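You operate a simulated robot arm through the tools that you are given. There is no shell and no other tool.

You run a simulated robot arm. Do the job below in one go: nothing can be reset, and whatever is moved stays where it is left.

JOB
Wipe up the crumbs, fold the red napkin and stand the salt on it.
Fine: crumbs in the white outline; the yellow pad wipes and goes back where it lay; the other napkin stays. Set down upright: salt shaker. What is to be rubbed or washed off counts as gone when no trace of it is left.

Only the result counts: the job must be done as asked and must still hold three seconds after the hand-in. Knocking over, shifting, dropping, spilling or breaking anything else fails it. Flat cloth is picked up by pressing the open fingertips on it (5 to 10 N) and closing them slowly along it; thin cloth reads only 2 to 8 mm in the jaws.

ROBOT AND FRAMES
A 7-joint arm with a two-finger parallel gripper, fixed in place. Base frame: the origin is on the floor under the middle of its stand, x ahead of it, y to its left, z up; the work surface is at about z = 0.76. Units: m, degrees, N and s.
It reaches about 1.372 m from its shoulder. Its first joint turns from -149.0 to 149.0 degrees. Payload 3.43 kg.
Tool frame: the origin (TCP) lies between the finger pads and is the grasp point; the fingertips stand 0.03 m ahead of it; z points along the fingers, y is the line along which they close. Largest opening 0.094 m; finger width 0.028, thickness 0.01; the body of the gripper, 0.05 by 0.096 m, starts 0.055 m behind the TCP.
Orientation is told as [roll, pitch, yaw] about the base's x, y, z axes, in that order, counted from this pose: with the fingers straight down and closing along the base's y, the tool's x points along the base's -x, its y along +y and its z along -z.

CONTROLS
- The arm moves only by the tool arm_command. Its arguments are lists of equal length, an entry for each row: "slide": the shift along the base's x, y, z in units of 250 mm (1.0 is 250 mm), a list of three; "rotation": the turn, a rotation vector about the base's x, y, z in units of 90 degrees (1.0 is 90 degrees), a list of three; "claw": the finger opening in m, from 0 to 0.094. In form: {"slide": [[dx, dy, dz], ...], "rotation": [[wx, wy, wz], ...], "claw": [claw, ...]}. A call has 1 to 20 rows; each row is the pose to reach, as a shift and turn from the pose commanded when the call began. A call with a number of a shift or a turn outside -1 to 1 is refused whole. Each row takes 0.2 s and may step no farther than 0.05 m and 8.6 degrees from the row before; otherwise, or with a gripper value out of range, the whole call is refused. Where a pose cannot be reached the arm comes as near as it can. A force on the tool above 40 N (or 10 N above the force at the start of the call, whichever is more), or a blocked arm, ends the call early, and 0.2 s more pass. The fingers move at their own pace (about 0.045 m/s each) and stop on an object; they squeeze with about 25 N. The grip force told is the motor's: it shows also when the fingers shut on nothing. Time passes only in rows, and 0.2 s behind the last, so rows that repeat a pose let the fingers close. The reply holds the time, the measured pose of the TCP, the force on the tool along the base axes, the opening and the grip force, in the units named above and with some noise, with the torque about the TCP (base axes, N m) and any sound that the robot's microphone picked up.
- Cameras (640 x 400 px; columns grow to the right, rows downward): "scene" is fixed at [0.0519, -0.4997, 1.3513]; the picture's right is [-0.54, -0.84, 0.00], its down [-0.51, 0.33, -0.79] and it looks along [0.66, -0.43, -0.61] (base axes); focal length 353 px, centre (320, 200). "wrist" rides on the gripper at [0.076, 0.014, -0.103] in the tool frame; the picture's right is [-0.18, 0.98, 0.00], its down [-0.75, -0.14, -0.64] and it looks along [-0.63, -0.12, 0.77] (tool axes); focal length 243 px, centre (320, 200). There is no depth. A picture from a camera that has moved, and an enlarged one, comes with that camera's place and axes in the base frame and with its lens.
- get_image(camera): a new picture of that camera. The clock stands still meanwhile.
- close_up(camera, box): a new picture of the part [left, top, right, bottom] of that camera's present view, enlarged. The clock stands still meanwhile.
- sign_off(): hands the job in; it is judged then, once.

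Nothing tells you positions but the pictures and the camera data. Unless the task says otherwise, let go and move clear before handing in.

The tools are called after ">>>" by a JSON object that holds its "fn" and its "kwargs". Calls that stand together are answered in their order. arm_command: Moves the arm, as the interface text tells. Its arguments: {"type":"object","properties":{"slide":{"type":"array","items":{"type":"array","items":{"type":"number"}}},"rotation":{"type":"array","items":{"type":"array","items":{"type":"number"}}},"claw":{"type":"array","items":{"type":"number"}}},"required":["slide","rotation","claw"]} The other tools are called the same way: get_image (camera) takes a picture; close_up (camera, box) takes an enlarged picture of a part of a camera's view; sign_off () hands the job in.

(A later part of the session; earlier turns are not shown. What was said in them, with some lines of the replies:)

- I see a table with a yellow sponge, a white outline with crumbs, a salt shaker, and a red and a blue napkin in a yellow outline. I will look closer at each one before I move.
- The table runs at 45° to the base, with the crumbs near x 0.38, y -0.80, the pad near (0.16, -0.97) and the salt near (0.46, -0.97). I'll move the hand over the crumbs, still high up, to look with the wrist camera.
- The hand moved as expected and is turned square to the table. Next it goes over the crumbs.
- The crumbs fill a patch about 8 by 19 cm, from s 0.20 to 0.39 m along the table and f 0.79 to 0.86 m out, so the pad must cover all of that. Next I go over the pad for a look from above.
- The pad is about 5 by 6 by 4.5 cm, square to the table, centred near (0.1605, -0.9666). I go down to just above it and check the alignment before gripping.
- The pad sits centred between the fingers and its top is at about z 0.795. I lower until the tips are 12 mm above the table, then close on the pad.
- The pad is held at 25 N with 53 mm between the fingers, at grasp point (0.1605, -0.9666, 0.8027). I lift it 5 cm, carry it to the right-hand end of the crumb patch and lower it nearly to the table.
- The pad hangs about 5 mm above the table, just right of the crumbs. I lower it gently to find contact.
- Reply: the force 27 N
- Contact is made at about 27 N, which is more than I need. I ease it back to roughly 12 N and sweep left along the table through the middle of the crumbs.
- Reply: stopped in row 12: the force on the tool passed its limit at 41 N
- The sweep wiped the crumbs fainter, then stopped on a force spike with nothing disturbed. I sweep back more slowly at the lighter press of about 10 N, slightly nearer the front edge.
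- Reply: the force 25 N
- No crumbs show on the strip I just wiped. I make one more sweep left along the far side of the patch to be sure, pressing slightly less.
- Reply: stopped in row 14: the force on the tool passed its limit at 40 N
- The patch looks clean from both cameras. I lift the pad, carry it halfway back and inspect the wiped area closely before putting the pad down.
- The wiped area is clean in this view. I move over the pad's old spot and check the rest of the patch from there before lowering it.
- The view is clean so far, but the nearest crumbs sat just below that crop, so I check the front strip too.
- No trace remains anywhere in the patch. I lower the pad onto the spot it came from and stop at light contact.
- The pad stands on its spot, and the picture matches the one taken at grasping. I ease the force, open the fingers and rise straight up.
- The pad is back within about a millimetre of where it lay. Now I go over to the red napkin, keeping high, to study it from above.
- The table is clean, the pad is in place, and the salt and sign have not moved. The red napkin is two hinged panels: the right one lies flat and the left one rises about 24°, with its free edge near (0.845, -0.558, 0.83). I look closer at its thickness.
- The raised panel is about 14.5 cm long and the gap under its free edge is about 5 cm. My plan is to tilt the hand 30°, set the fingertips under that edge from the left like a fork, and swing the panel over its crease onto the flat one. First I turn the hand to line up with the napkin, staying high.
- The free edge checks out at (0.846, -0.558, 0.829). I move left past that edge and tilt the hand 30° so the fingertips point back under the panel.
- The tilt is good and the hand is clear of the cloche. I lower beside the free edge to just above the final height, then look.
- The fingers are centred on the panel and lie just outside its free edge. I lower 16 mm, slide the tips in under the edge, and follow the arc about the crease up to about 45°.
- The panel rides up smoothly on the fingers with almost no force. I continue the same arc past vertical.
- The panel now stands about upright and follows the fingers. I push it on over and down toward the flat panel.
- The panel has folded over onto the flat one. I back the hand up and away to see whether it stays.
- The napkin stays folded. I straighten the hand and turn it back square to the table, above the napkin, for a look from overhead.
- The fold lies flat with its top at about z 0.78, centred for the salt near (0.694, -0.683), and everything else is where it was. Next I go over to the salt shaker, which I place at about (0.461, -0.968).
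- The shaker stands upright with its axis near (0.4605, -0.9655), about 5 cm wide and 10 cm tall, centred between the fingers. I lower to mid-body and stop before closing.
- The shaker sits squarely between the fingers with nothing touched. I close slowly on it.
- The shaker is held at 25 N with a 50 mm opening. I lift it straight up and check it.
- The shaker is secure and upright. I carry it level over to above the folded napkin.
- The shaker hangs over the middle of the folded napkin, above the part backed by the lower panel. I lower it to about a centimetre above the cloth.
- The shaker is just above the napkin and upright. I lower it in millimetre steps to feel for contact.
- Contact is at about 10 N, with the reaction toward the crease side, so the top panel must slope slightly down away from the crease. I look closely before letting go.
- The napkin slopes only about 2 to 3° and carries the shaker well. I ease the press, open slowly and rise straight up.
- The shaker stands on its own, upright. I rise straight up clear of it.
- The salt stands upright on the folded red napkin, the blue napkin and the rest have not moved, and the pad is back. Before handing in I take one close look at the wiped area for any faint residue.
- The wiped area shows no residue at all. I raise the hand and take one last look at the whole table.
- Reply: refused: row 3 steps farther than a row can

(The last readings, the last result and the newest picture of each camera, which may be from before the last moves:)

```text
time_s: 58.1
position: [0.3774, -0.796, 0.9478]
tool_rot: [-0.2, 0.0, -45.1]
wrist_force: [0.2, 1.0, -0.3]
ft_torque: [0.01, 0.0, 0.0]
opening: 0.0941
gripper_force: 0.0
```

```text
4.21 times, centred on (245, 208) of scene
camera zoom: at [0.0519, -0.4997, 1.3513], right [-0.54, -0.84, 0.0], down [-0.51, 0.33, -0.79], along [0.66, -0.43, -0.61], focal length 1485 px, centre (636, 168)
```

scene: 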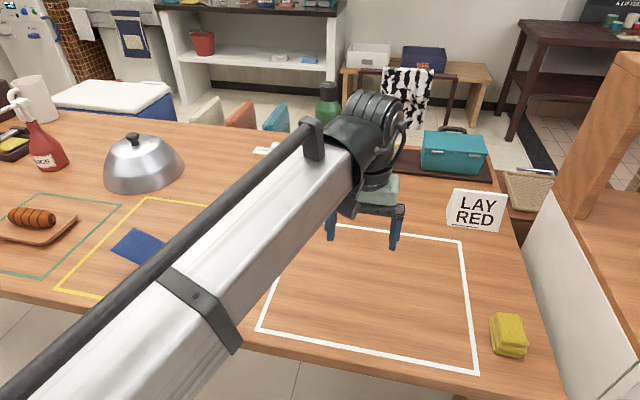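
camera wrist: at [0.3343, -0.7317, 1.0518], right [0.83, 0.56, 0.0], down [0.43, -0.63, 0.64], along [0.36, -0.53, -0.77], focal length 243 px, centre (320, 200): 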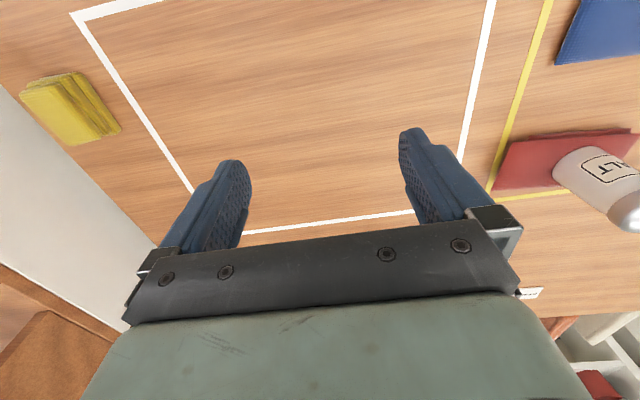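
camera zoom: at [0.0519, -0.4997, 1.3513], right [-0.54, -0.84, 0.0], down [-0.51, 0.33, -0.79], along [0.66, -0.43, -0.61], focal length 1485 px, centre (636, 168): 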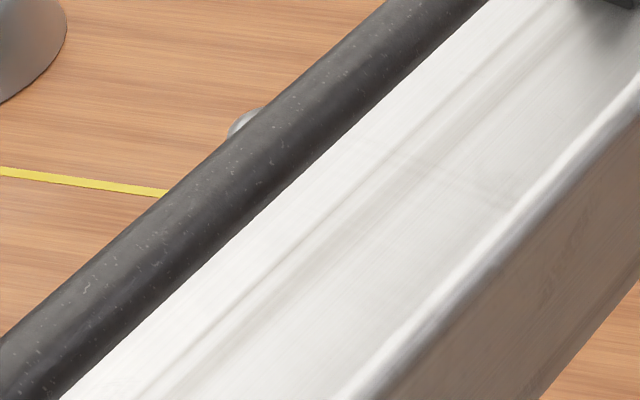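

That call was refused because one step was too long, and nothing moved. I repeat it with shorter steps so the arm clears the view of the salt.

>>> {"fn": "arm_command", "kwargs": {"slide": [[0, 0, 0.15], [0, 0, 0.3], [-0.07, -0.06, 0.42], [-0.2, -0.16, 0.45], [-0.33, -0.26, 0.45], [-0.46, -0.36, 0.45], [-0.59, -0.46, 0.45]], "rotation": [[0, 0, 0], [0, 0, 0], [0, 0, 0], [0, 0, 0], [0, 0, 0], [0, 0, 0], [0, 0, 0]], "claw": [0.094, 0.094, 0.094, 0.094, 0.094, 0.094, 0.094]}}

>>> {"fn": "get_image", "kwargs": {"camera": "scene"}}

>>> {"fn": "close_up", "kwargs": {"camera": "scene", "box": [190, 160, 300, 255]}}

```text
time_s: 59.7
position: [0.2312, -0.9099, 1.0621]
tool_rot: [-0.2, -0.1, -45.0]
wrist_force: [-0.7, 0.6, -0.2]
ft_torque: [0.02, 0.01, 0.0]
opening: 0.0938
gripper_force: 0.1
```

```text
taken
```

scene: 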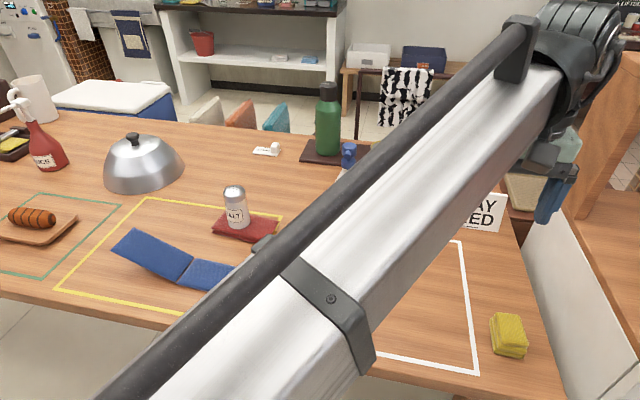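

```text
4.21 times, centred on (245, 208) of scene
camera zoom: at [0.0519, -0.4997, 1.3513], right [-0.54, -0.84, 0.0], down [-0.51, 0.33, -0.79], along [0.66, -0.43, -0.61], focal length 1485 px, centre (636, 168)
```

zoom: 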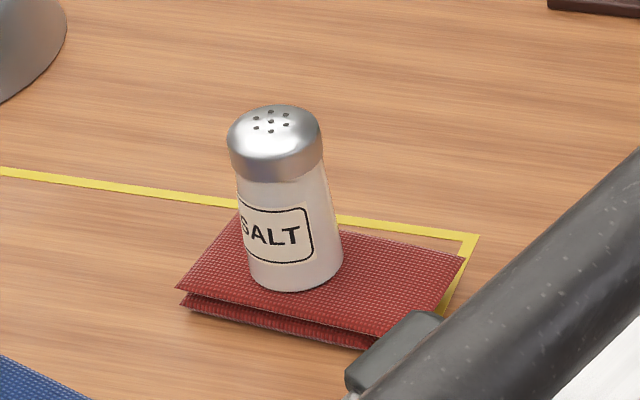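

The salt has stood unmoved on the folded napkin for several seconds, the crumbs are gone, the pad is back and the blue napkin is untouched. The hand is empty and clear, so I hand in.

>>> {"fn": "sign_off", "kwargs": {}}

```text
The job is handed in.
```

The job is done and handed in; the result of the judging was not shown to me.

- **Crumbs:** I wiped the white outline in three passes. Two of them stopped early on the force limit, but close-ups from both cameras showed no trace left.
- **Yellow pad:** it is back where it lay, within about a millimetre as far as the pictures show.
- **Red napkin:** it is folded over on its crease and stays folded. The top panel slopes about 2 to 3° and overhangs the lower one by roughly 2.5 cm.
- **Salt shaker:** it stands upright on the folded napkin and had not moved when I checked about five seconds after letting go.
- **Everything else:** the blue napkin and the other items looked unmoved in the pictures.
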